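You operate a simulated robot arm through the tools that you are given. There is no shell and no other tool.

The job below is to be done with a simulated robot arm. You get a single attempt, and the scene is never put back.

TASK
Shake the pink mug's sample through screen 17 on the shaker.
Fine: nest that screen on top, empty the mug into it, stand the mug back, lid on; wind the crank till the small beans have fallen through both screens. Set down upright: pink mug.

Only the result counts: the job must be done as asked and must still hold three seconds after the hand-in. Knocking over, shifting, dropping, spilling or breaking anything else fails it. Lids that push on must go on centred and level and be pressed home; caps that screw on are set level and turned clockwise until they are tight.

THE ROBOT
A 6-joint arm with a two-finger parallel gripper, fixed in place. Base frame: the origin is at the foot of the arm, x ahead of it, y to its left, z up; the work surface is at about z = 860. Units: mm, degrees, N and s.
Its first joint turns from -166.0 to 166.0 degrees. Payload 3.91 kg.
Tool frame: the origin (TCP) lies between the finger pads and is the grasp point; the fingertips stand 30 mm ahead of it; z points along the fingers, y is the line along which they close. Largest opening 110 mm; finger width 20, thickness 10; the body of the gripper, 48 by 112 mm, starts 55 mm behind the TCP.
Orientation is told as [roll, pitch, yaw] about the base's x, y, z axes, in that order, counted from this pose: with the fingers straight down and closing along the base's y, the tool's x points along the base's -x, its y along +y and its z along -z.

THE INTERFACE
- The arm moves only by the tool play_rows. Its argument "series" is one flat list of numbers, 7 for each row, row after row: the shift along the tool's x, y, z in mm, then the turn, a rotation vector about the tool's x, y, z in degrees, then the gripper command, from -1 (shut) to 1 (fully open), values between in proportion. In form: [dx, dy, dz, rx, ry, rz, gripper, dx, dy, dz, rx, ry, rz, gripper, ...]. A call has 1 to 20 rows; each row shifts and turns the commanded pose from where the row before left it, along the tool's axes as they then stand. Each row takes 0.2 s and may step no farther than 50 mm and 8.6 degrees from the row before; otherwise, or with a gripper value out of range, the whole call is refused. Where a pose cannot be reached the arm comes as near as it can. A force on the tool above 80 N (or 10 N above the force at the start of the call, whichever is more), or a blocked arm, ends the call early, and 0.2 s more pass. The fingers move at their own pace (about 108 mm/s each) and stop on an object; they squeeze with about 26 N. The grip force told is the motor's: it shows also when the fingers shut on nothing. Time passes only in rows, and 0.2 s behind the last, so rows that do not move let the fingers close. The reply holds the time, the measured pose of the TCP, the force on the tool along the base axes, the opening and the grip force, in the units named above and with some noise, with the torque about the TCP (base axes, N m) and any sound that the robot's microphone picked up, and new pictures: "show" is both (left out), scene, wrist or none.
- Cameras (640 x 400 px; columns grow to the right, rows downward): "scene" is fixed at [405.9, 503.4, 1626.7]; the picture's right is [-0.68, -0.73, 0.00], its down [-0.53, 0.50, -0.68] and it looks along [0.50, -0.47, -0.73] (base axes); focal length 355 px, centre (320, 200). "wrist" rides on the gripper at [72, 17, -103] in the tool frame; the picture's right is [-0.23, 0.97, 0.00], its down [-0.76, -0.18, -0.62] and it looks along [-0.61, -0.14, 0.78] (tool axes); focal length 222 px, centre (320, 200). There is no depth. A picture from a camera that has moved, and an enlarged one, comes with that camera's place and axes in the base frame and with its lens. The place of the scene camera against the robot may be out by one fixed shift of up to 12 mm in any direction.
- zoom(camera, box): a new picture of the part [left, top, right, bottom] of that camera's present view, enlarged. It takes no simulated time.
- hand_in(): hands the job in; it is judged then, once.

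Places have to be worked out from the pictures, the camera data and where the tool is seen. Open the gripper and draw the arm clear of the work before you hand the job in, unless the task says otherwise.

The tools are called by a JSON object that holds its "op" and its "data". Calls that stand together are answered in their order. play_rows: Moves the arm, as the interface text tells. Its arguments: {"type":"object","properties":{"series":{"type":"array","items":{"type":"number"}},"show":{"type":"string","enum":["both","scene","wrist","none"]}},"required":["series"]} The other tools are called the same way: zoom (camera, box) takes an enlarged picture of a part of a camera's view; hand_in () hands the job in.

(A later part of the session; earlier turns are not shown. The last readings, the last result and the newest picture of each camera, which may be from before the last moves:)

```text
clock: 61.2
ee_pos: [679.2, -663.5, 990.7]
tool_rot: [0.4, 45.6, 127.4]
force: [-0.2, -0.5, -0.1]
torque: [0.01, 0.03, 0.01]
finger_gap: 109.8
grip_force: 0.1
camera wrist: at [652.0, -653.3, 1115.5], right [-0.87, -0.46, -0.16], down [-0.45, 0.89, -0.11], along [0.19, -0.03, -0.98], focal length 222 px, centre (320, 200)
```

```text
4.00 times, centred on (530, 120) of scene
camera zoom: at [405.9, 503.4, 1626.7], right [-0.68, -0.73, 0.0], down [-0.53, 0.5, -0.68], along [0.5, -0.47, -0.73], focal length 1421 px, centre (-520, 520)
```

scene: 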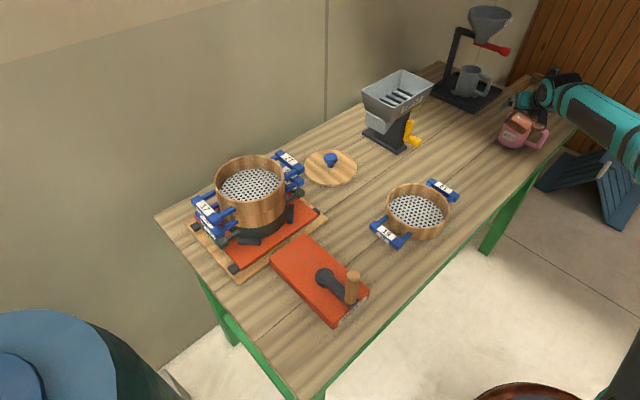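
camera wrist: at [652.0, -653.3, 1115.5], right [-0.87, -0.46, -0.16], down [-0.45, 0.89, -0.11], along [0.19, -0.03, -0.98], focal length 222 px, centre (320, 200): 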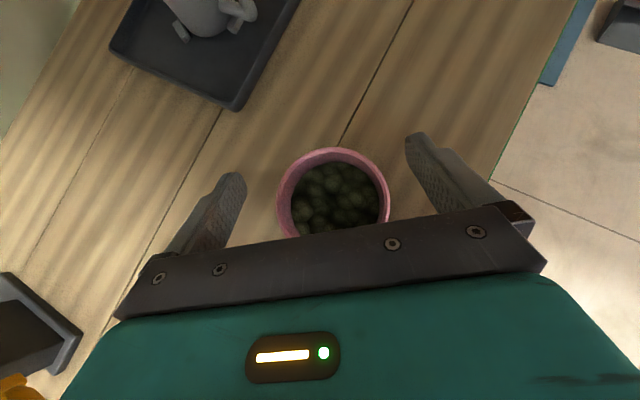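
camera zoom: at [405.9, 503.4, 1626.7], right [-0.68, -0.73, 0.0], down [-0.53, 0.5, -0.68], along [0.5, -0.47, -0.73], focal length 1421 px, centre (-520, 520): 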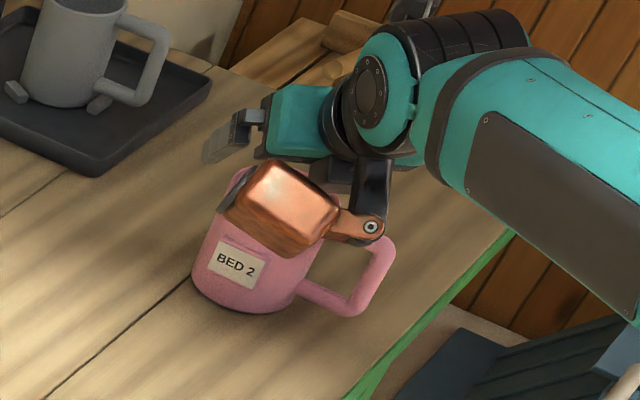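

The hand is centred within ~4 mm and the copper part stays well to the +y side of the mug. I correct laterally and descend vertically to z≈938 with the fingers straddling the mug.

{"op": "play_rows", "data": {"series": [0, 3.3, 0, 0, 0, 0, 1, -9.3, 0, 9.1, 0, 0, 0, 1, -9.3, 0, 9.1, 0, 0, 0, 1, -9.3, 0, 9.1, 0, 0, 0, 1, -9.3, 0, 9.1, 0, 0, 0, 1, 0, 0, 0, 0, 0, 0, 1], "show": "both"}}

{"op": "zoom", "data": {"camera": "wrist", "box": [200, 80, 440, 240]}}

{"op": "zoom", "data": {"camera": "scene", "box": [470, 70, 590, 170]}}

```text
clock: 62.6
ee_pos: [674.6, -665.5, 939.8]
tool_rot: [0.6, 45.6, 127.5]
force: [0.3, 0.0, 0.4]
torque: [-0.03, -0.01, 0.03]
finger_gap: 110.1
grip_force: 0.0
camera wrist: at [647.9, -654.8, 1064.2], right [-0.87, -0.46, -0.16], down [-0.45, 0.89, -0.11], along [0.19, -0.03, -0.98], focal length 222 px, centre (320, 200)
```

scene: 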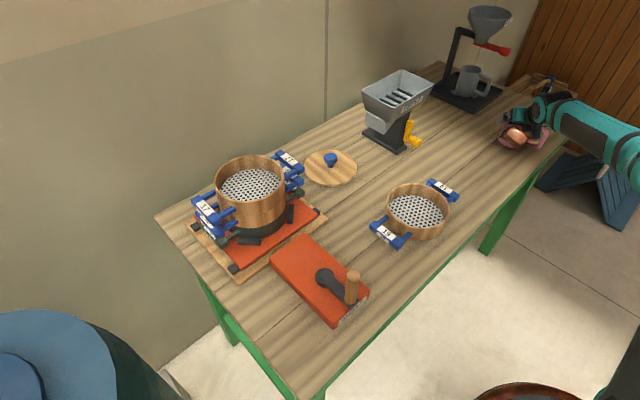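
wrist: 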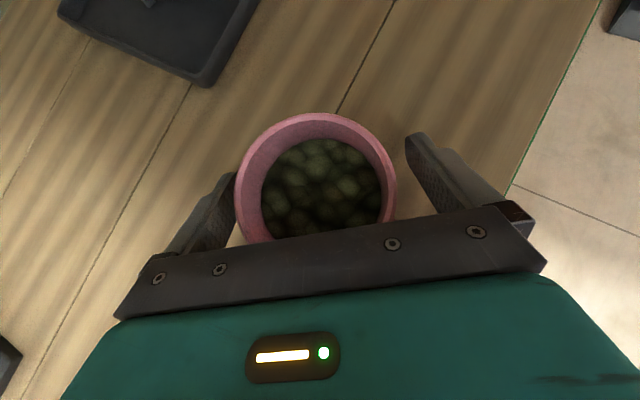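

```text
2.50 times, centred on (320, 160) of wrist
camera zoom: at [647.9, -654.8, 1064.2], right [-0.87, -0.46, -0.16], down [-0.45, 0.89, -0.11], along [0.19, -0.03, -0.98], focal length 555 px, centre (320, 300)
```

zoom: 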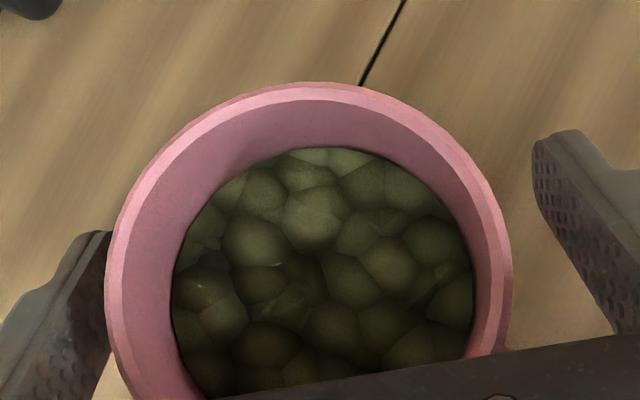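

```text
4.00 times, centred on (530, 120) of scene
camera zoom: at [405.9, 503.4, 1626.7], right [-0.68, -0.73, 0.0], down [-0.53, 0.5, -0.68], along [0.5, -0.47, -0.73], focal length 1421 px, centre (-520, 520)
```

zoom: 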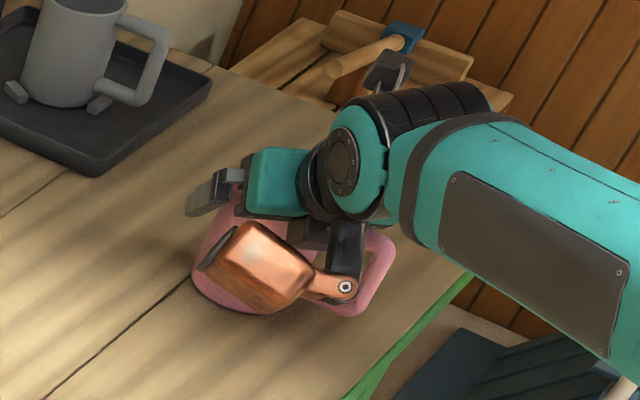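

The mug sits centred between the fingers (offset ≈1 mm), rim z≈952. I close the gripper.

{"op": "play_rows", "data": {"series": [0, 0, 0, 0, 0, 0, -1, 0, 0, 0, 0, 0, 0, -1, 0, 0, 0, 0, 0, 0, -1, 0, 0, 0, 0, 0, 0, -1], "show": "both"}}

{"op": "zoom", "data": {"camera": "wrist", "box": [200, 80, 440, 240]}}

```text
clock: 63.6
ee_pos: [673.7, -664.6, 939.8]
tool_rot: [0.6, 45.6, 127.5]
force: [0.0, 0.3, 1.3]
torque: [0.16, -0.22, -0.01]
finger_gap: 79.7
grip_force: 25.9
camera wrist: at [647.8, -654.8, 1064.4], right [-0.87, -0.46, -0.16], down [-0.45, 0.89, -0.11], along [0.19, -0.03, -0.98], focal length 222 px, centre (320, 200)
```

scene: 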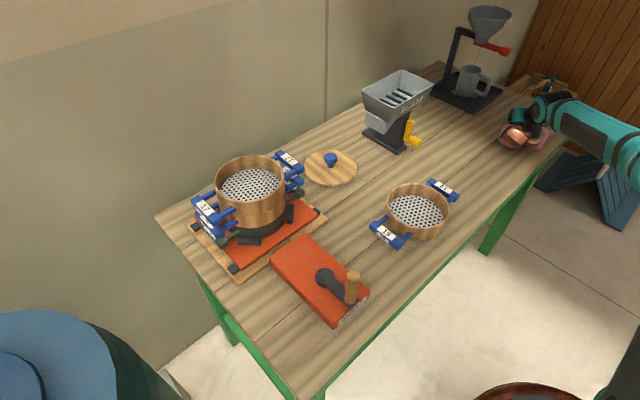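
wrist: 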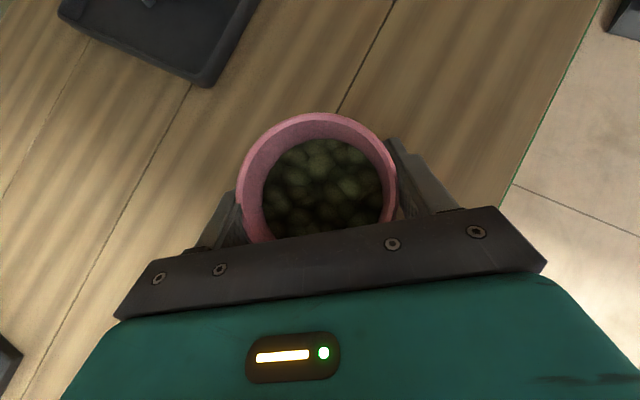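

```text
2.50 times, centred on (320, 160) of wrist
camera zoom: at [647.8, -654.8, 1064.4], right [-0.87, -0.46, -0.16], down [-0.45, 0.89, -0.11], along [0.19, -0.03, -0.98], focal length 555 px, centre (320, 300)
```

zoom: 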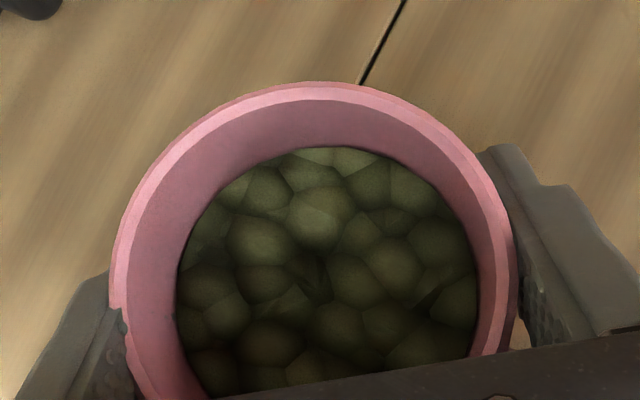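

Mug is held firmly (80 mm wide). The bean level is about 28 mm below the rim, so small tilts are safe. I lift slightly and check the weight.

{"op": "play_rows", "data": {"series": [2.1, 0, -2.1, 0, 0, 0, -1, 5, 0, -4.9, 0, 0, 0, -1, 7.1, 0, -7, 0, 0, 0, -1, 0, 0, 0, 0, 0, 0, -1], "show": "both"}}

{"op": "zoom", "data": {"camera": "scene", "box": [470, 70, 590, 170]}}

```text
clock: 64.6
ee_pos: [675.0, -664.6, 959.4]
tool_rot: [0.5, 45.5, 127.6]
force: [-0.4, 0.1, -2.9]
torque: [-0.03, -0.06, -0.01]
finger_gap: 80.0
grip_force: 26.0
camera wrist: at [647.7, -654.3, 1084.0], right [-0.87, -0.46, -0.16], down [-0.45, 0.89, -0.11], along [0.19, -0.02, -0.98], focal length 222 px, centre (320, 200)
```

scene: 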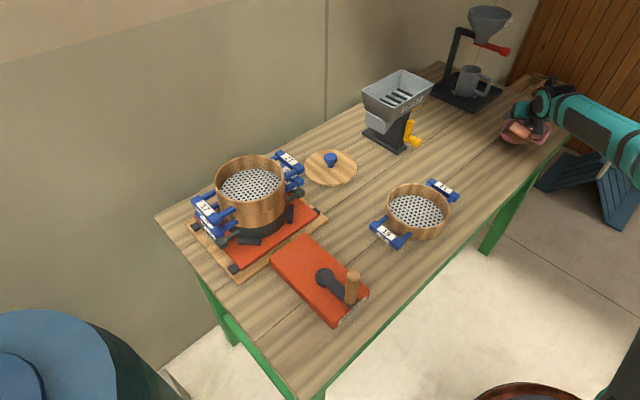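
wrist: 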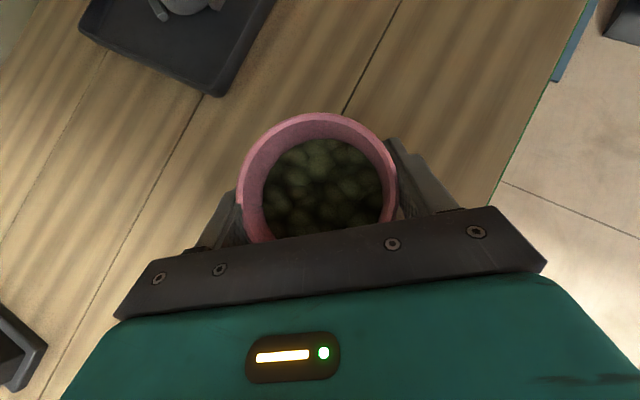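

```text
4.00 times, centred on (530, 120) of scene
camera zoom: at [405.9, 503.4, 1626.7], right [-0.68, -0.73, 0.0], down [-0.53, 0.5, -0.68], along [0.5, -0.47, -0.73], focal length 1421 px, centre (-520, 520)
```

zoom: 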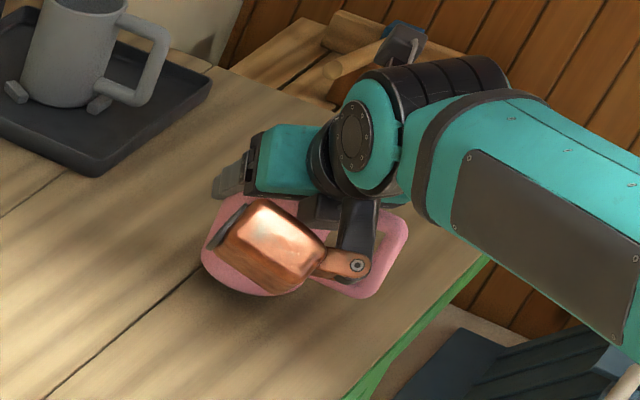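

The mug is lifted upright (≈3–4 N). I raise it to z≈1130 for transport.

{"op": "play_rows", "data": {"series": [12, 0, -11.8, 0, 0, 0, -1, 24, 0, -23.5, 0, 0, 0, -1, 24, 0, -23.5, 0, 0, 0, -1, 24, 0, -23.5, 0, 0, 0, -1, 24, 0, -23.5, 0, 0, 0, -1, 12, 0, -11.8, 0, 0, 0, -1, -6, -12, -6, 0, 0, 0, -1, -11, -22.5, -11.2, 0, 0, 0, -1, -16, -32.6, -16.3, 0, 0, 0, -1, -16, -32.6, -16.3, 0, 0, 0, -1, -16, -32.6, -16.3, 0, 0, 0, -1, -16, -32.6, -16.3, 0, 0, 0, -1, -16, -32.6, -16.3, 0, 0, 0, -1, -16, -32.6, -16.3, 0, 0, 0, -1, -16, -32.6, -16.3, 0, 0, 0, -1, -11, -22.5, -11.2, 0, 0, 0, -1, -6, -12, -6, 0, 0, 0, -1, 0, 0, 0, 0, 0, 0, -1], "show": "both"}}

```text
clock: 68.4
ee_pos: [789.3, -318.2, 1124.3]
tool_rot: [0.6, 45.5, 127.5]
force: [-0.5, -0.1, -3.4]
torque: [0.02, -0.06, 0.02]
finger_gap: 79.6
grip_force: 26.2
camera wrist: at [761.4, -307.9, 1248.8], right [-0.87, -0.46, -0.16], down [-0.45, 0.89, -0.11], along [0.19, -0.03, -0.98], focal length 222 px, centre (320, 200)
```

scene: 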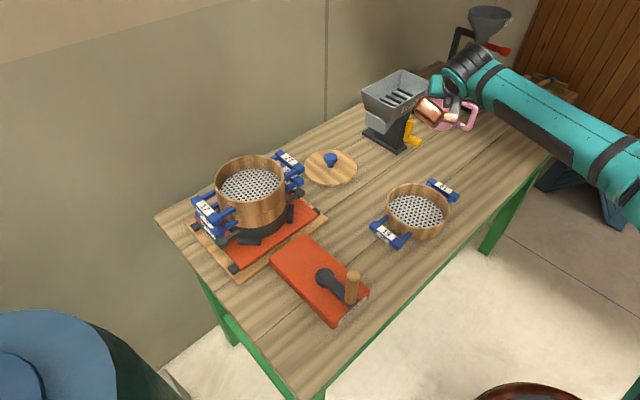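
wrist: 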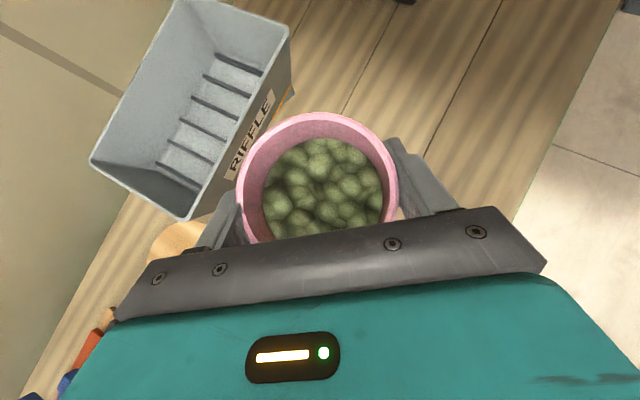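

Transport is steady and the mug is clear of the riffle. I continue to near the shaker.

{"op": "play_rows", "data": {"series": [-6.6, -13.4, -6.9, 0, 0, 0, -1, -13.2, -26.9, -13.8, 0, 0, 0, -1, -16.45, -33.6, -17.2, 0, 0, 0, -1, -16.45, -33.6, -17.2, 0, 0, 0, -1, -16.45, -33.6, -17.2, 0, 0, 0, -1, -16.45, -33.6, -17.2, 0, 0, 0, -1, -16.45, -33.6, -17.2, 0, 0, 0, -1, -16.45, -33.6, -17.2, 0, 0, 0, -1, -16.45, -33.6, -17.2, 0, 0, 0, -1, -16.45, -33.6, -17.2, 0, 0, 0, -1, -16.45, -33.6, -17.2, 0, 0, 0, -1, -16.45, -33.6, -17.2, 0, 0, 0, -1, -13.2, -26.9, -13.8, 0, 0, 0, -1, -6.6, -13.4, -6.9, 0, 0, 0, -1, 0, 0, 0, 0, 0, 0, -1], "show": "both"}}

```text
clock: 71.6
ee_pos: [943.6, 168.5, 1127.3]
tool_rot: [0.7, 45.6, 127.6]
force: [-0.4, 0.9, -4.1]
torque: [-0.01, -0.05, -0.02]
finger_gap: 79.7
grip_force: 26.6
camera wrist: at [916.4, 178.6, 1251.6], right [-0.87, -0.46, -0.16], down [-0.45, 0.89, -0.11], along [0.19, -0.03, -0.98], focal length 222 px, centre (320, 200)
```

scene: 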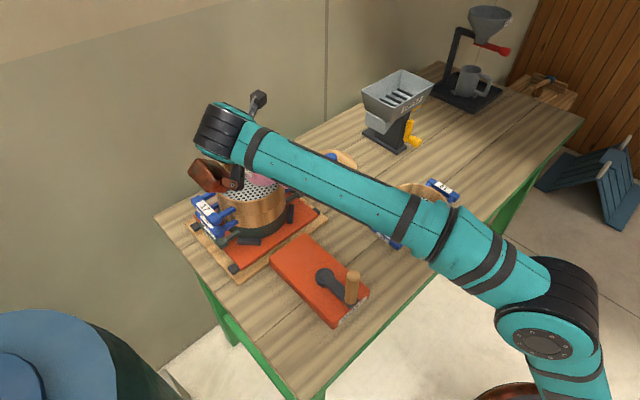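
wrist: 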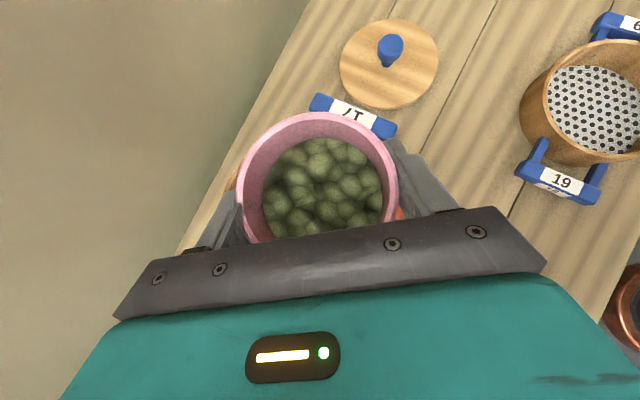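

The mug is next to the screen. I turn the hand about the vertical by +52° so it heads straight outward (+x), keeping the mug upright.

{"op": "play_rows", "data": {"series": [0, 0, 0, 2.68, 0, -2.62, -1, 0, 0, 0, 5.36, 0, -5.25, -1, 0, 0, 0, 5.36, 0, -5.25, -1, 0, 0, 0, 5.36, 0, -5.25, -1, 0, 0, 0, 5.36, 0, -5.25, -1, 0, 0, 0, 5.36, 0, -5.25, -1, 0, 0, 0, 5.36, 0, -5.25, -1, 0, 0, 0, 2.68, 0, -2.62, -1, 0, 0, 0, 0, 0, 0, -1], "show": "both"}}

```text
clock: 73.6
ee_pos: [942.2, 167.9, 1125.1]
tool_rot: [0.3, 45.2, 179.9]
force: [0.4, 0.5, -3.4]
torque: [0.04, -0.09, -0.03]
finger_gap: 79.8
grip_force: 26.1
camera wrist: at [919.5, 152.5, 1249.6], right [-0.17, -0.97, -0.16], down [-0.98, 0.18, -0.1], along [0.13, 0.14, -0.98], focal length 222 px, centre (320, 200)
```

scene: 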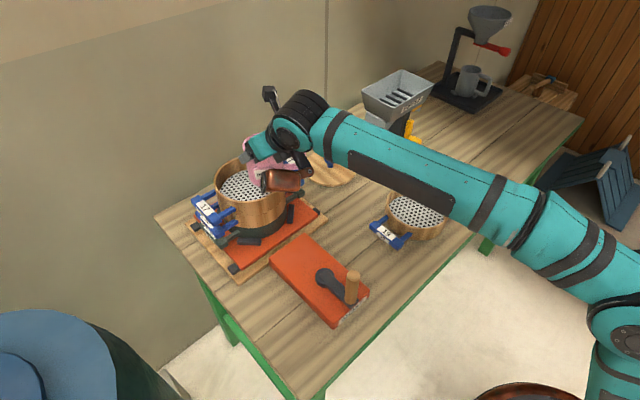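
wrist: 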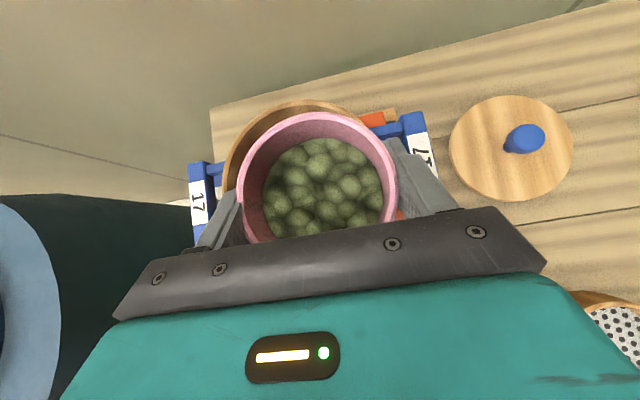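

Heading is now 0° and the mug is upright. I move it over the screen so the lip will stay near the ring centre during the roll.

{"op": "play_rows", "data": {"series": [8, -14, 7, 0, 0, 0, -1, 12, -21, 11, 0, 0, 0, -1, 12, -21, 11, 0, 0, 0, -1, 0, 0, 0, 0, 0, 0, -1], "show": "both"}}

{"op": "zoom", "data": {"camera": "wrist", "box": [160, 40, 480, 240]}}

{"op": "zoom", "data": {"camera": "scene", "box": [190, 70, 350, 250]}}

```text
clock: 74.6
ee_pos: [983.4, 223.4, 1123.8]
tool_rot: [0.2, 45.2, 179.7]
force: [0.1, -0.5, -4.6]
torque: [0.08, -0.05, 0.02]
finger_gap: 79.7
grip_force: 25.7
camera wrist: at [960.7, 207.9, 1248.9], right [-0.17, -0.97, -0.16], down [-0.98, 0.18, -0.1], along [0.13, 0.14, -0.98], focal length 222 px, centre (320, 200)
```

scene: 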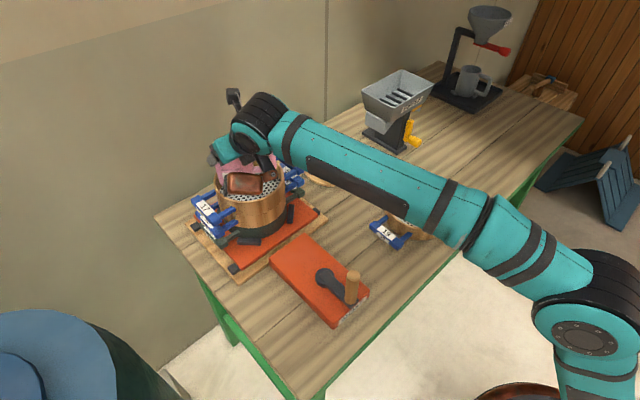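
wrist: 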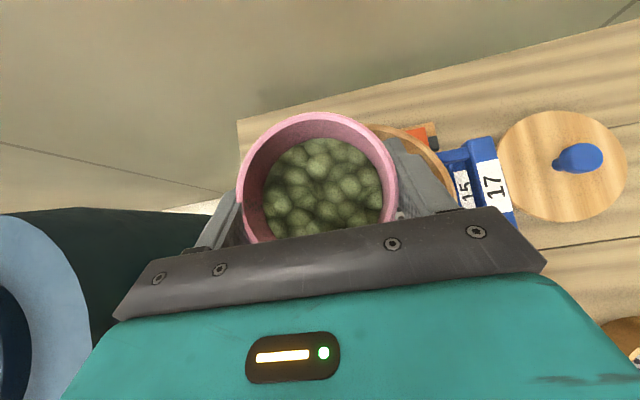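

```text
2.00 times, centred on (320, 140) of wrist
camera zoom: at [960.7, 207.9, 1248.9], right [-0.17, -0.97, -0.16], down [-0.98, 0.18, -0.1], along [0.13, 0.14, -0.98], focal length 444 px, centre (320, 320)
```

zoom: 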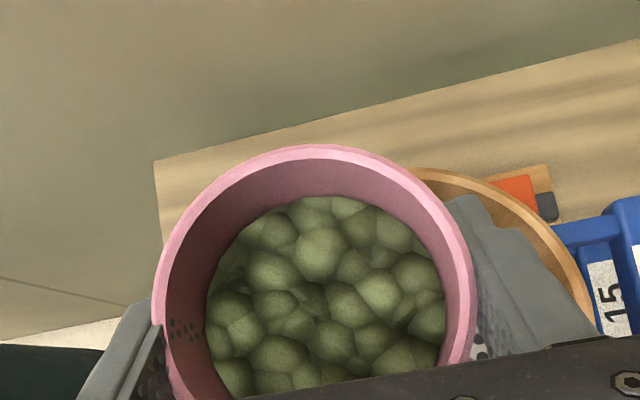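

```text
2.22 times, centred on (270, 160) of scene
camera zoom: at [405.9, 503.4, 1626.7], right [-0.68, -0.73, 0.0], down [-0.53, 0.5, -0.68], along [0.5, -0.47, -0.73], focal length 790 px, centre (431, 289)
```

zoom: 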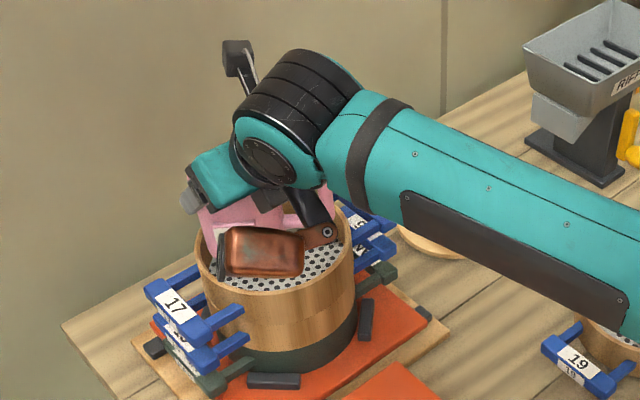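

The mug hovers over the screen, bottom ~20 mm above its rim, and everything is clear. I raise 6 mm and roll the first 60° (tilt ≈42°), which should not yet spill.

{"op": "play_rows", "data": {"series": [4.3, 0, -4.2, 0, 0, 0, -1, 0, 0, 0, 0, 0, 4, -1, 0, 0, 0, 0, 0, 6, -1, 0, 0, 0, 0, 0, 6, -1, 0, 0, 0, 0, 0, 6, -1, 0, 0, 0, 0, 0, 6, -1, 0, 0, 0, 0, 0, 6, -1, 0, 0, 0, 0, 0, 6, -1, 0, 0, 0, 0, 0, 6, -1, 0, 0, 0, 0, 0, 6, -1, 0, 0, 0, 0, 0, 4, -1, 0, 0, 0, 0, 0, 4, -1, 0, 0, 0, 0, 0, 0, -1], "show": "both"}}

{"op": "zoom", "data": {"camera": "scene", "box": [190, 70, 350, 250]}}

```text
clock: 77.4
ee_pos: [986.6, 223.7, 1132.1]
tool_rot: [-41.2, 20.9, 111.7]
force: [0.1, 0.1, -3.2]
torque: [-0.08, -0.05, 0.0]
finger_gap: 79.5
grip_force: 26.1
camera wrist: at [927.2, 154.4, 1221.9], right [-0.68, -0.29, -0.68], down [-0.6, 0.75, 0.28], along [0.43, 0.59, -0.68], focal length 222 px, centre (320, 200)
```

scene: 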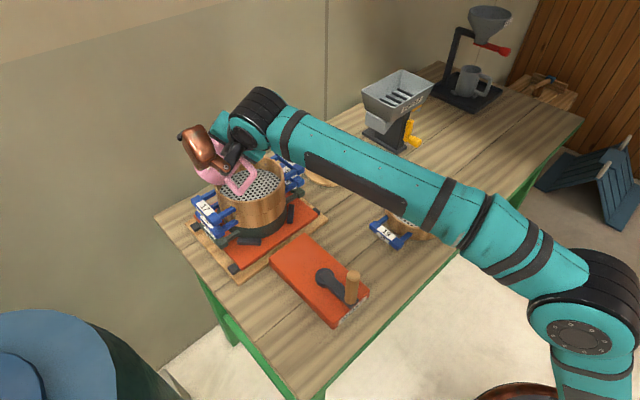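
wrist: 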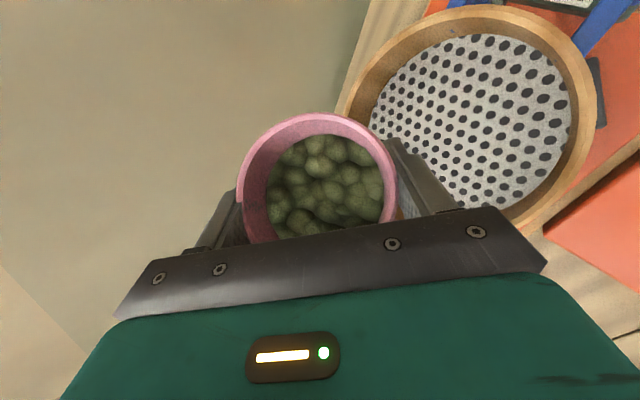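

```text
2.22 times, centred on (270, 160) of scene
camera zoom: at [405.9, 503.4, 1626.7], right [-0.68, -0.73, 0.0], down [-0.53, 0.5, -0.68], along [0.5, -0.47, -0.73], focal length 790 px, centre (431, 289)
```

zoom: 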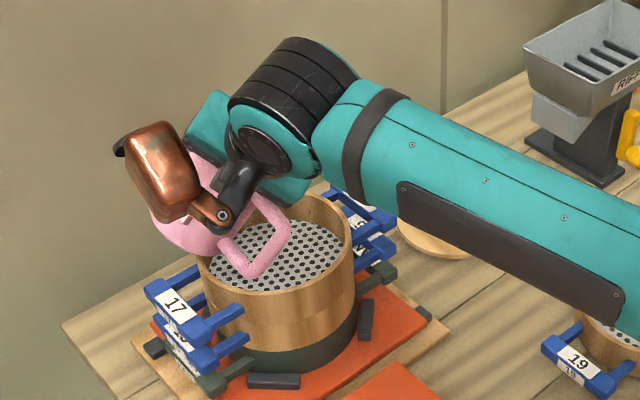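

Tilt is now ~42° with the beans still in the mug and the lip over the mesh. I continue rolling slowly to ~92° while lowering 20 mm.

{"op": "play_rows", "data": {"series": [-0.9, 1.5, 1.8, 0, 0, 4, -1, -0.8, 1.6, 1.8, 0, 0, 4, -1, -0.7, 1.6, 1.8, 0, 0, 4, -1, -0.5, 1.7, 1.8, 0, 0, 4, -1, -0.4, 1.7, 1.8, 0, 0, 4, -1, -0.3, 1.7, 1.8, 0, 0, 4, -1, -0.2, 1.8, 1.8, 0, 0, 4, -1, -0.1, 1.8, 1.8, 0, 0, 4, -1, 0, 0, 0, 0, 0, 0, -1], "show": "both"}}

{"op": "zoom", "data": {"camera": "scene", "box": [190, 70, 350, 250]}}

{"op": "zoom", "data": {"camera": "wrist", "box": [200, 60, 520, 260]}}

```text
clock: 79.4
ee_pos: [985.4, 225.4, 1113.2]
tool_rot: [-45.2, -1.2, 88.1]
force: [0.5, 0.4, -3.0]
torque: [-0.12, -0.01, -0.03]
finger_gap: 79.5
grip_force: 25.9
camera wrist: at [898.2, 154.6, 1172.7], right [-0.68, 0.26, -0.69], down [-0.29, 0.76, 0.58], along [0.67, 0.59, -0.44], focal length 222 px, centre (320, 200)
```

scene: 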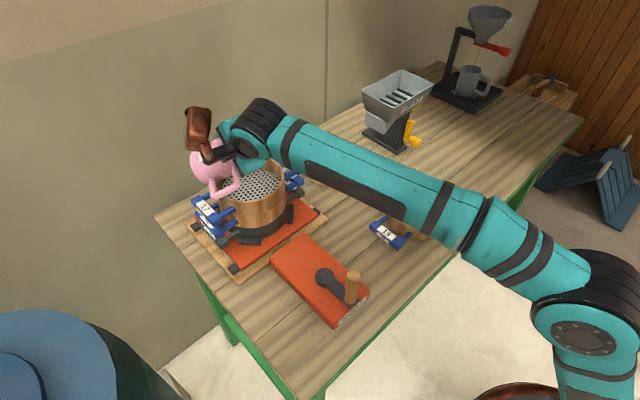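
wrist: 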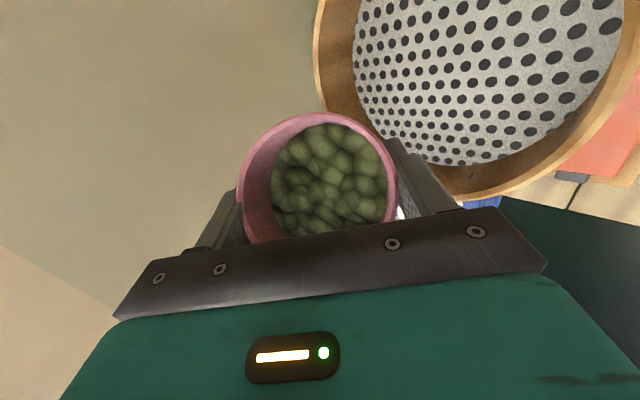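

```text
2.22 times, centred on (270, 160) of scene
camera zoom: at [405.9, 503.4, 1626.7], right [-0.68, -0.73, 0.0], down [-0.53, 0.5, -0.68], along [0.5, -0.47, -0.73], focal length 790 px, centre (431, 289)
```

zoom: 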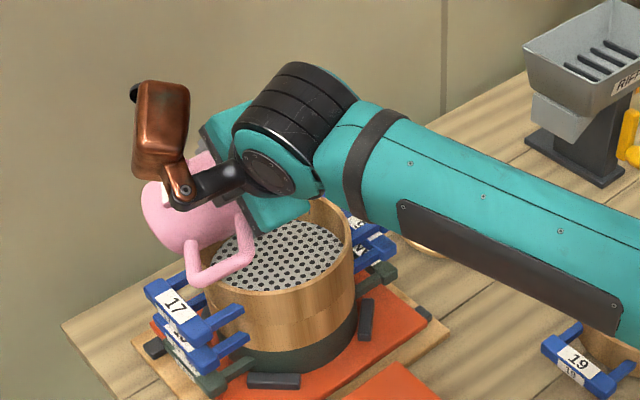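

```text
2.00 times, centred on (360, 160) of wrist
camera zoom: at [898.2, 154.6, 1172.7], right [-0.68, 0.26, -0.69], down [-0.29, 0.76, 0.58], along [0.67, 0.59, -0.44], focal length 444 px, centre (240, 280)
```

zoom: 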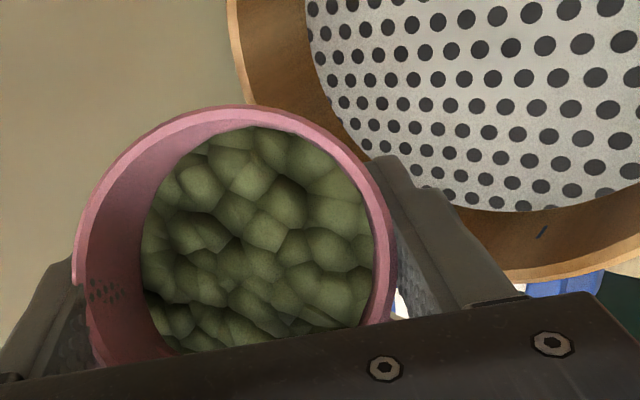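

Beans have banked against the lip at ~61° tilt, about to pour, and the lip is above the mesh. I continue slowly toward ρ≈120° with lowering.

{"op": "play_rows", "data": {"series": [0.05, 1.4, 1.4, 0, 0, 2.8, -1, 0.1, 1.4, 1.4, 0, 0, 2.8, -1, 0.2, 1.4, 1.4, 0, 0, 2.8, -1, 0.3, 1.4, 1.4, 0, 0, 2.8, -1, 0.3, 1.4, 1.4, 0, 0, 2.8, -1, 0.4, 1.4, 1.4, 0, 0, 2.8, -1, 0.5, 1.3, 1.4, 0, 0, 2.8, -1, 0.6, 1.3, 1.4, 0, 0, 2.8, -1, 0, 0, 0, 0, 0, 2.8, -1, 0, 0, 0, 0, 0, 0, -1, 0, 0, 0, 0, 0, 0, -1], "show": "both"}}

{"op": "zoom", "data": {"camera": "scene", "box": [190, 70, 350, 250]}}

{"op": "zoom", "data": {"camera": "wrist", "box": [200, 0, 520, 260]}}

```text
clock: 81.8
ee_pos: [986.2, 223.5, 1097.1]
tool_rot: [-42.0, -18.7, 69.7]
force: [0.0, 0.4, -3.0]
torque: [-0.12, 0.06, 0.02]
finger_gap: 79.5
grip_force: 26.3
camera wrist: at [878.1, 168.8, 1137.5], right [-0.53, 0.65, -0.54], down [-0.08, 0.6, 0.8], along [0.84, 0.47, -0.27], focal length 222 px, centre (320, 200)
```

scene: 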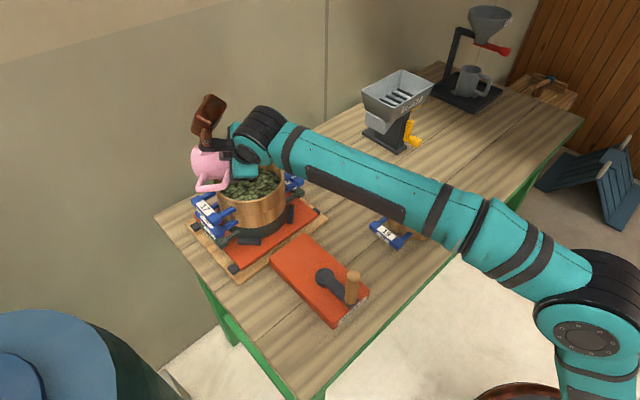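
wrist: 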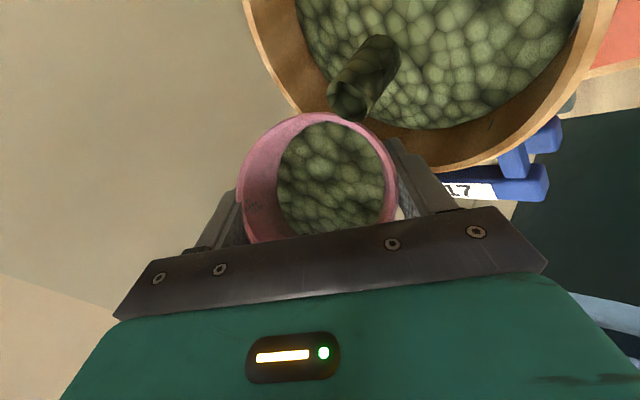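

```text
2.22 times, centred on (270, 160) of scene
camera zoom: at [405.9, 503.4, 1626.7], right [-0.68, -0.73, 0.0], down [-0.53, 0.5, -0.68], along [0.5, -0.47, -0.73], focal length 790 px, centre (431, 289)
```

zoom: 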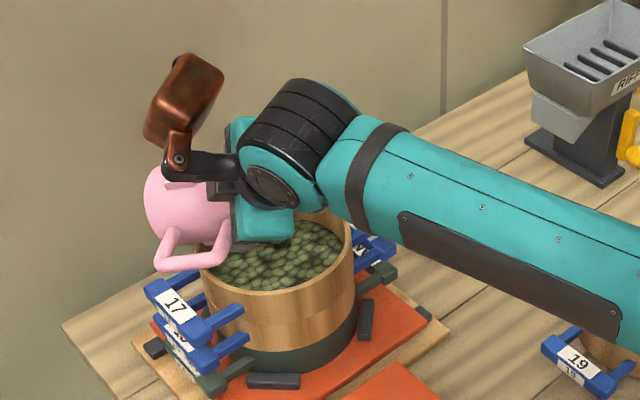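

```text
1.54 times, centred on (360, 130) of wrist
camera zoom: at [878.1, 168.8, 1137.5], right [-0.53, 0.65, -0.54], down [-0.08, 0.6, 0.8], along [0.84, 0.47, -0.27], focal length 342 px, centre (258, 308)
```

zoom: 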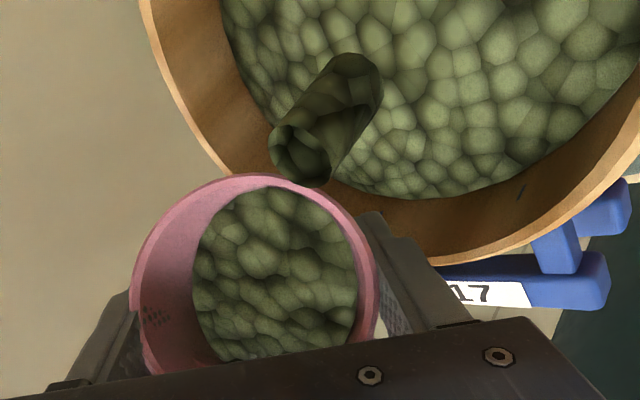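

The pour has begun and a stream is landing well inside the ring; nothing is spilling. I continue the roll slowly to ~150°.

{"op": "play_rows", "data": {"series": [0.4, 0.6, 0.7, 0, 0, 3, -1, 0.4, 0.6, 0.7, 0, 0, 3, -1, 0.4, 0.6, 0.7, 0, 0, 3, -1, 0.4, 0.5, 0.7, 0, 0, 3, -1, 0.5, 0.5, 0.7, 0, 0, 3, -1, 0.5, 0.5, 0.7, 0, 0, 3, -1, 0.5, 0.5, 0.7, 0, 0, 3, -1, 0.5, 0.4, 0.7, 0, 0, 3, -1, 0, 0, 0, 0, 0, 3, -1, 0, 0, 0, 0, 0, 3, -1, 0, 0, 0, 0, 0, 3, -1, 0, 0, 0, 0, 0, 0, -1, 0, 0, 0, 0, 0, 0, -1], "show": "both"}}

{"op": "zoom", "data": {"camera": "scene", "box": [190, 70, 350, 250]}}

{"op": "zoom", "data": {"camera": "wrist", "box": [200, 0, 520, 260]}}

```text
clock: 84.6
ee_pos: [985.4, 224.4, 1089.9]
tool_rot: [-26.8, -37.8, 38.8]
force: [-0.7, 0.4, -2.8]
torque: [-0.09, 0.06, -0.01]
finger_gap: 79.1
grip_force: 26.4
camera wrist: at [861.5, 204.0, 1112.5], right [-0.19, 0.96, -0.21], down [0.09, 0.23, 0.97], along [0.98, 0.17, -0.13], focal length 222 px, centre (320, 200)
```

scene: 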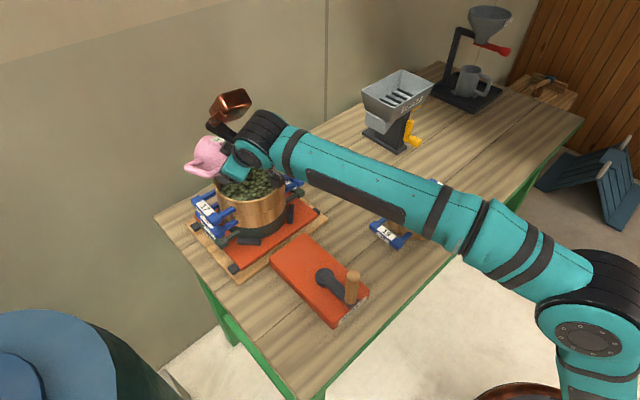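
wrist: 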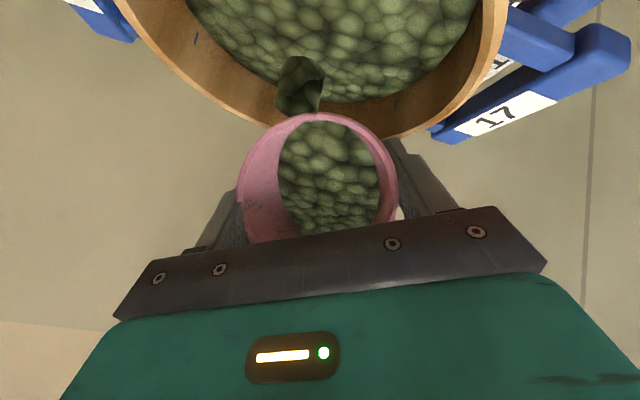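

```text
2.22 times, centred on (270, 160) of scene
camera zoom: at [405.9, 503.4, 1626.7], right [-0.68, -0.73, 0.0], down [-0.53, 0.5, -0.68], along [0.5, -0.47, -0.73], focal length 790 px, centre (431, 289)
```

zoom: 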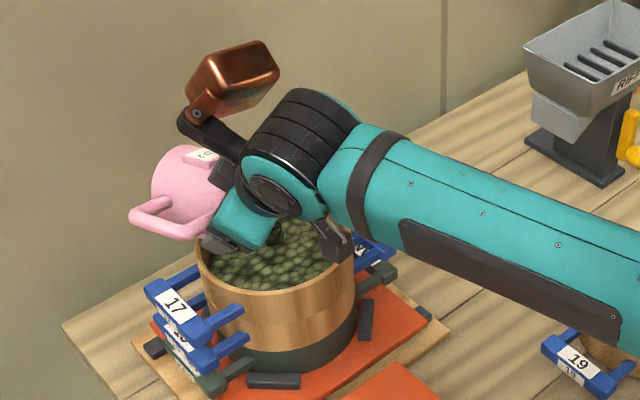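

```text
1.54 times, centred on (360, 130) of wrist
camera zoom: at [861.5, 204.0, 1112.5], right [-0.19, 0.96, -0.21], down [0.09, 0.23, 0.97], along [0.98, 0.17, -0.13], focal length 342 px, centre (258, 308)
```

zoom: 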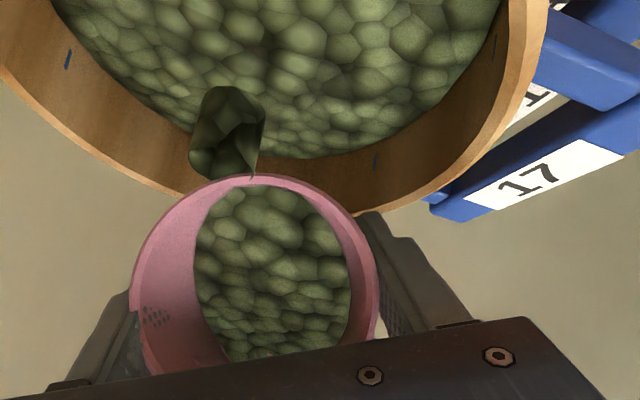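

The stream continues cleanly into the middle of the screen. I finish the roll to 180° (tilt ≈90°).

{"op": "play_rows", "data": {"series": [0, 0, 0, 0, 0, 3, -1, 0, 0, 0, 0, 0, 3, -1, 0, 0, 0, 0, 0, 3, -1, 0, 0, 0, 0, 0, 3, -1, 0, 0, 0, 0, 0, 3, -1, 0, 0, 0, 0, 0, 3, -1, 0, 0, 0, 0, 0, 3, -1, 0, 0, 0, 0, 0, 3, -1, 0, 0, 0, 0, 0, 3, -1, 0, 0, 0, 0, 0, 3, -1, 0, 0, 0, 0, 0, 1.8, -1, 0, 0, 0, 0, 0, 0, -1, 0, 0, 0, 0, 0, 0, -1], "show": "both"}}

{"op": "zoom", "data": {"camera": "scene", "box": [190, 70, 350, 250]}}

{"op": "zoom", "data": {"camera": "wrist", "box": [200, 0, 520, 260]}}

```text
clock: 87.4
ee_pos: [986.4, 221.7, 1089.7]
tool_rot: [1.7, -45.1, -3.0]
force: [0.2, -0.2, -1.9]
torque: [-0.05, 0.1, -0.01]
finger_gap: 79.4
grip_force: 26.2
camera wrist: at [861.7, 243.7, 1111.8], right [0.19, 0.96, 0.18], down [0.09, -0.2, 0.98], along [0.98, -0.17, -0.12], focal length 222 px, centre (320, 200)
```

scene: 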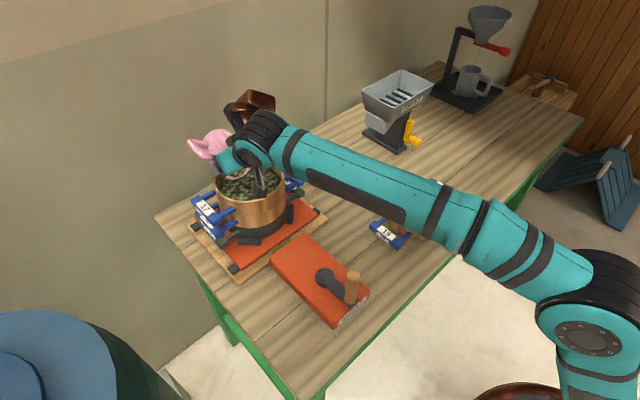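
wrist: 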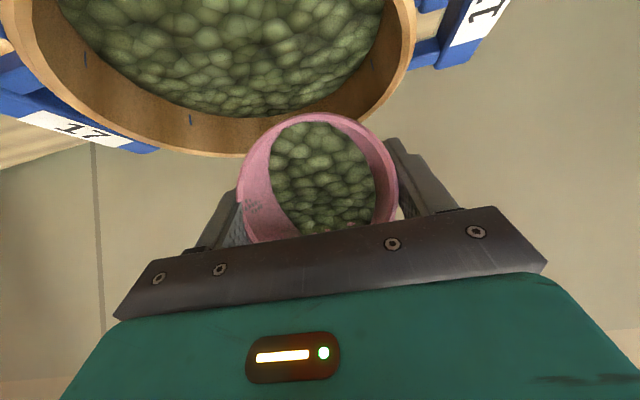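

```text
2.22 times, centred on (270, 160) of scene
camera zoom: at [405.9, 503.4, 1626.7], right [-0.68, -0.73, 0.0], down [-0.53, 0.5, -0.68], along [0.5, -0.47, -0.73], focal length 790 px, centre (431, 289)
```

zoom: 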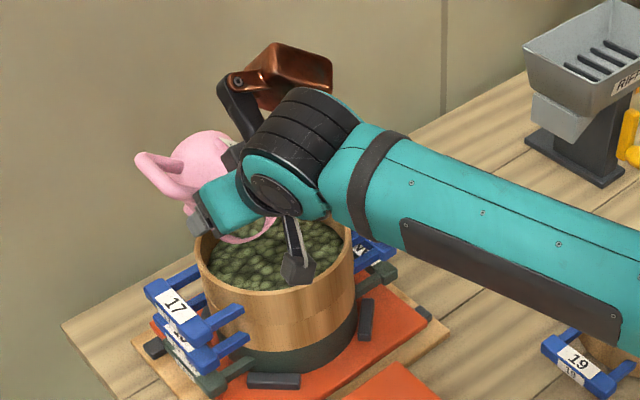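

```text
1.54 times, centred on (360, 130) of wrist
camera zoom: at [861.7, 243.7, 1111.8], right [0.19, 0.96, 0.18], down [0.09, -0.2, 0.98], along [0.98, -0.17, -0.12], focal length 342 px, centre (258, 308)
```

zoom: 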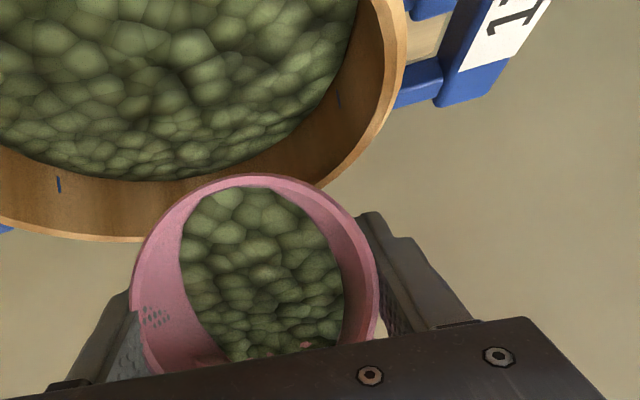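

About half the beans remain at 91° tilt and the stream has stopped. I now pitch the tool up gradually (more tilt), shifting slightly so the lip stays over the ring centre.

{"op": "play_rows", "data": {"series": [1.0, -1.3, -1.0, 0, -2.5, -2, -1, 0.9, -1.3, -1.05, 0, -2.5, 0, -1, 0.9, -1.3, -1.1, 0, -2.5, 0, -1, 0.8, -1.3, -1.1, 0, -2.5, 0, -1, 0.75, -1.3, -1.2, 0, -2.5, 0, -1, 0.7, -1.3, -1.2, 0, -2.5, 0, -1, 0.65, -1.3, -1.25, 0, -2.5, 0, -1, 0.6, -1.3, -1.3, 0, -2.5, 0, -1, 0, 0, 0, 0, 0, 0, -1, 0, 0, 0, 0, 0, 0, -1], "show": "both"}}

{"op": "zoom", "data": {"camera": "scene", "box": [190, 70, 350, 250]}}

{"op": "zoom", "data": {"camera": "wrist", "box": [200, 0, 520, 260]}}

```text
clock: 89.6
ee_pos: [975.8, 213.2, 1089.3]
tool_rot: [-0.6, -65.3, 0.0]
force: [-0.1, 0.4, -1.9]
torque: [0.03, 0.03, -0.02]
finger_gap: 79.3
grip_force: 26.2
camera wrist: at [849.9, 231.9, 1068.1], right [0.1, 0.97, 0.2], down [-0.25, -0.17, 0.95], along [0.96, -0.15, 0.22], focal length 222 px, centre (320, 200)
```

scene: 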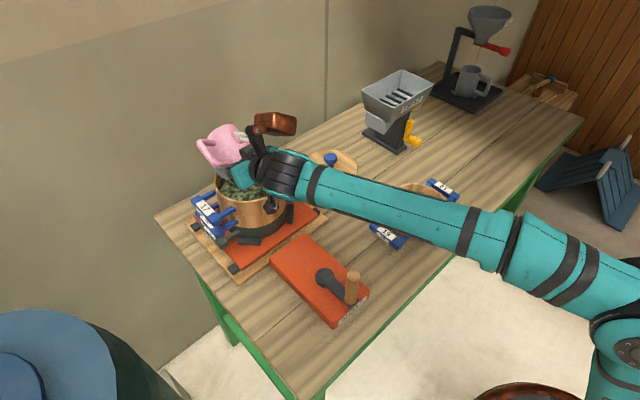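
wrist: 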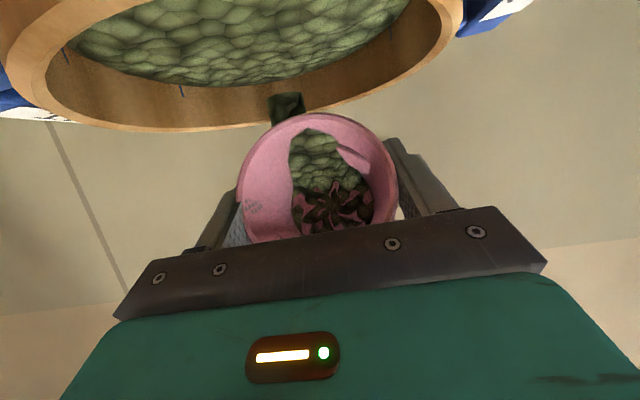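

```text
2.22 times, centred on (270, 160) of scene
camera zoom: at [405.9, 503.4, 1626.7], right [-0.68, -0.73, 0.0], down [-0.53, 0.5, -0.68], along [0.5, -0.47, -0.73], focal length 790 px, centre (431, 289)
```

zoom: 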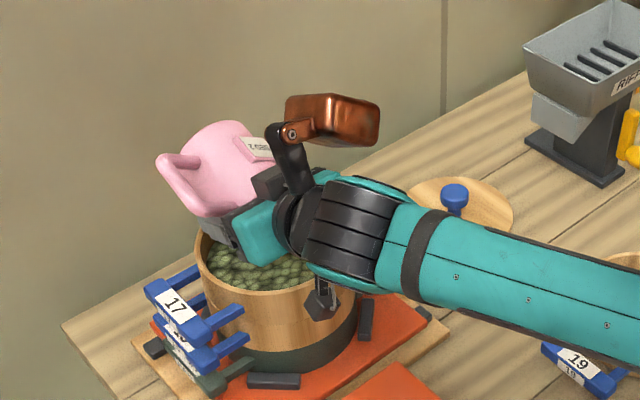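

```text
1.54 times, centred on (360, 130) of wrist
camera zoom: at [849.9, 231.9, 1068.1], right [0.1, 0.97, 0.2], down [-0.25, -0.17, 0.95], along [0.96, -0.15, 0.22], focal length 342 px, centre (258, 308)
```

zoom: 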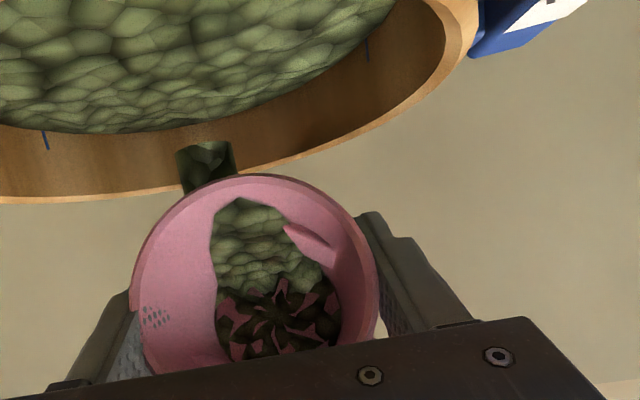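

Only a little is left in the mug. I tilt further to about 126–130° and hold to let it empty.

{"op": "play_rows", "data": {"series": [0.3, -0.4, -0.6, 0, -2.5, 0, -1, 0.3, -0.4, -0.6, 0, -2.5, 0, -1, 0.2, -0.4, -0.6, 0, -2.5, 0, -1, 0.2, -0.4, -0.6, 0, -2.5, 0, -1, 0.2, -0.4, -0.6, 0, -2.5, 0, -1, 0.1, 0, -0.6, 0, -2.5, 0, -1, 0, 0, 0, 0, 0, 0, -1, 0, 0, 0, 0, 0, 0, -1, 0, 0, 0, 0, 0, 0, -1, 0, 0, 0, 0, 0, 0, -1], "show": "both"}}

{"op": "zoom", "data": {"camera": "wrist", "box": [200, 0, 520, 260]}}

{"op": "zoom", "data": {"camera": "scene", "box": [190, 70, 350, 250]}}

```text
clock: 91.8
ee_pos: [969.0, 210.7, 1090.5]
tool_rot: [-1.5, -80.3, 1.0]
force: [-0.6, 0.8, -1.0]
torque: [-0.02, 0.04, -0.03]
finger_gap: 79.3
grip_force: 25.8
camera wrist: at [855.9, 229.9, 1036.9], right [0.05, 0.97, 0.22], down [-0.49, -0.17, 0.86], along [0.87, -0.15, 0.47], focal length 222 px, centre (320, 200)
```

scene: 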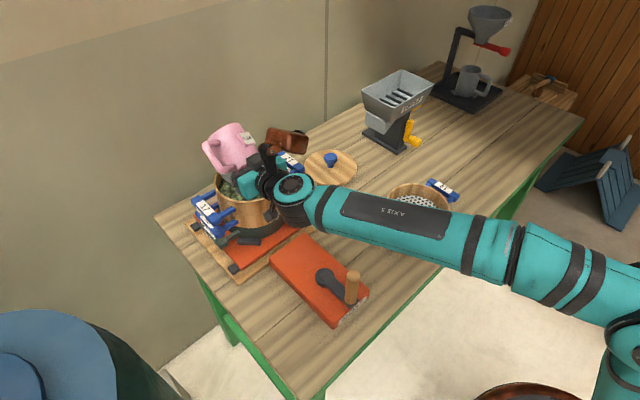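
wrist: 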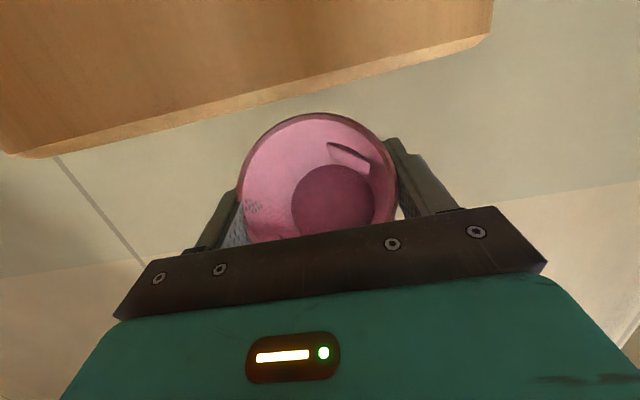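

```text
1.54 times, centred on (360, 130) of wrist
camera zoom: at [855.9, 229.9, 1036.9], right [0.05, 0.97, 0.22], down [-0.49, -0.17, 0.86], along [0.87, -0.15, 0.47], focal length 342 px, centre (258, 308)
```

zoom: 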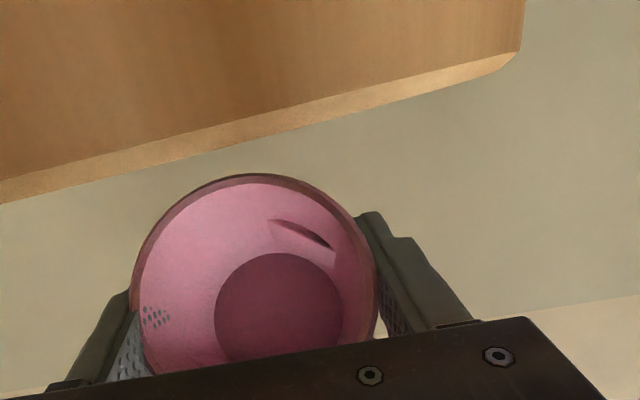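

```text
2.22 times, centred on (270, 160) of scene
camera zoom: at [405.9, 503.4, 1626.7], right [-0.68, -0.73, 0.0], down [-0.53, 0.5, -0.68], along [0.5, -0.47, -0.73], focal length 790 px, centre (431, 289)
```

zoom: 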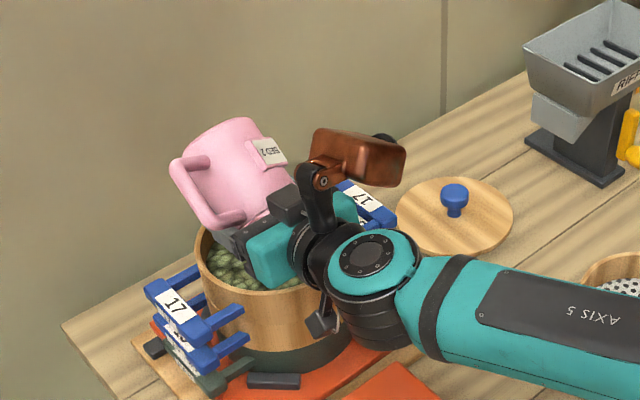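

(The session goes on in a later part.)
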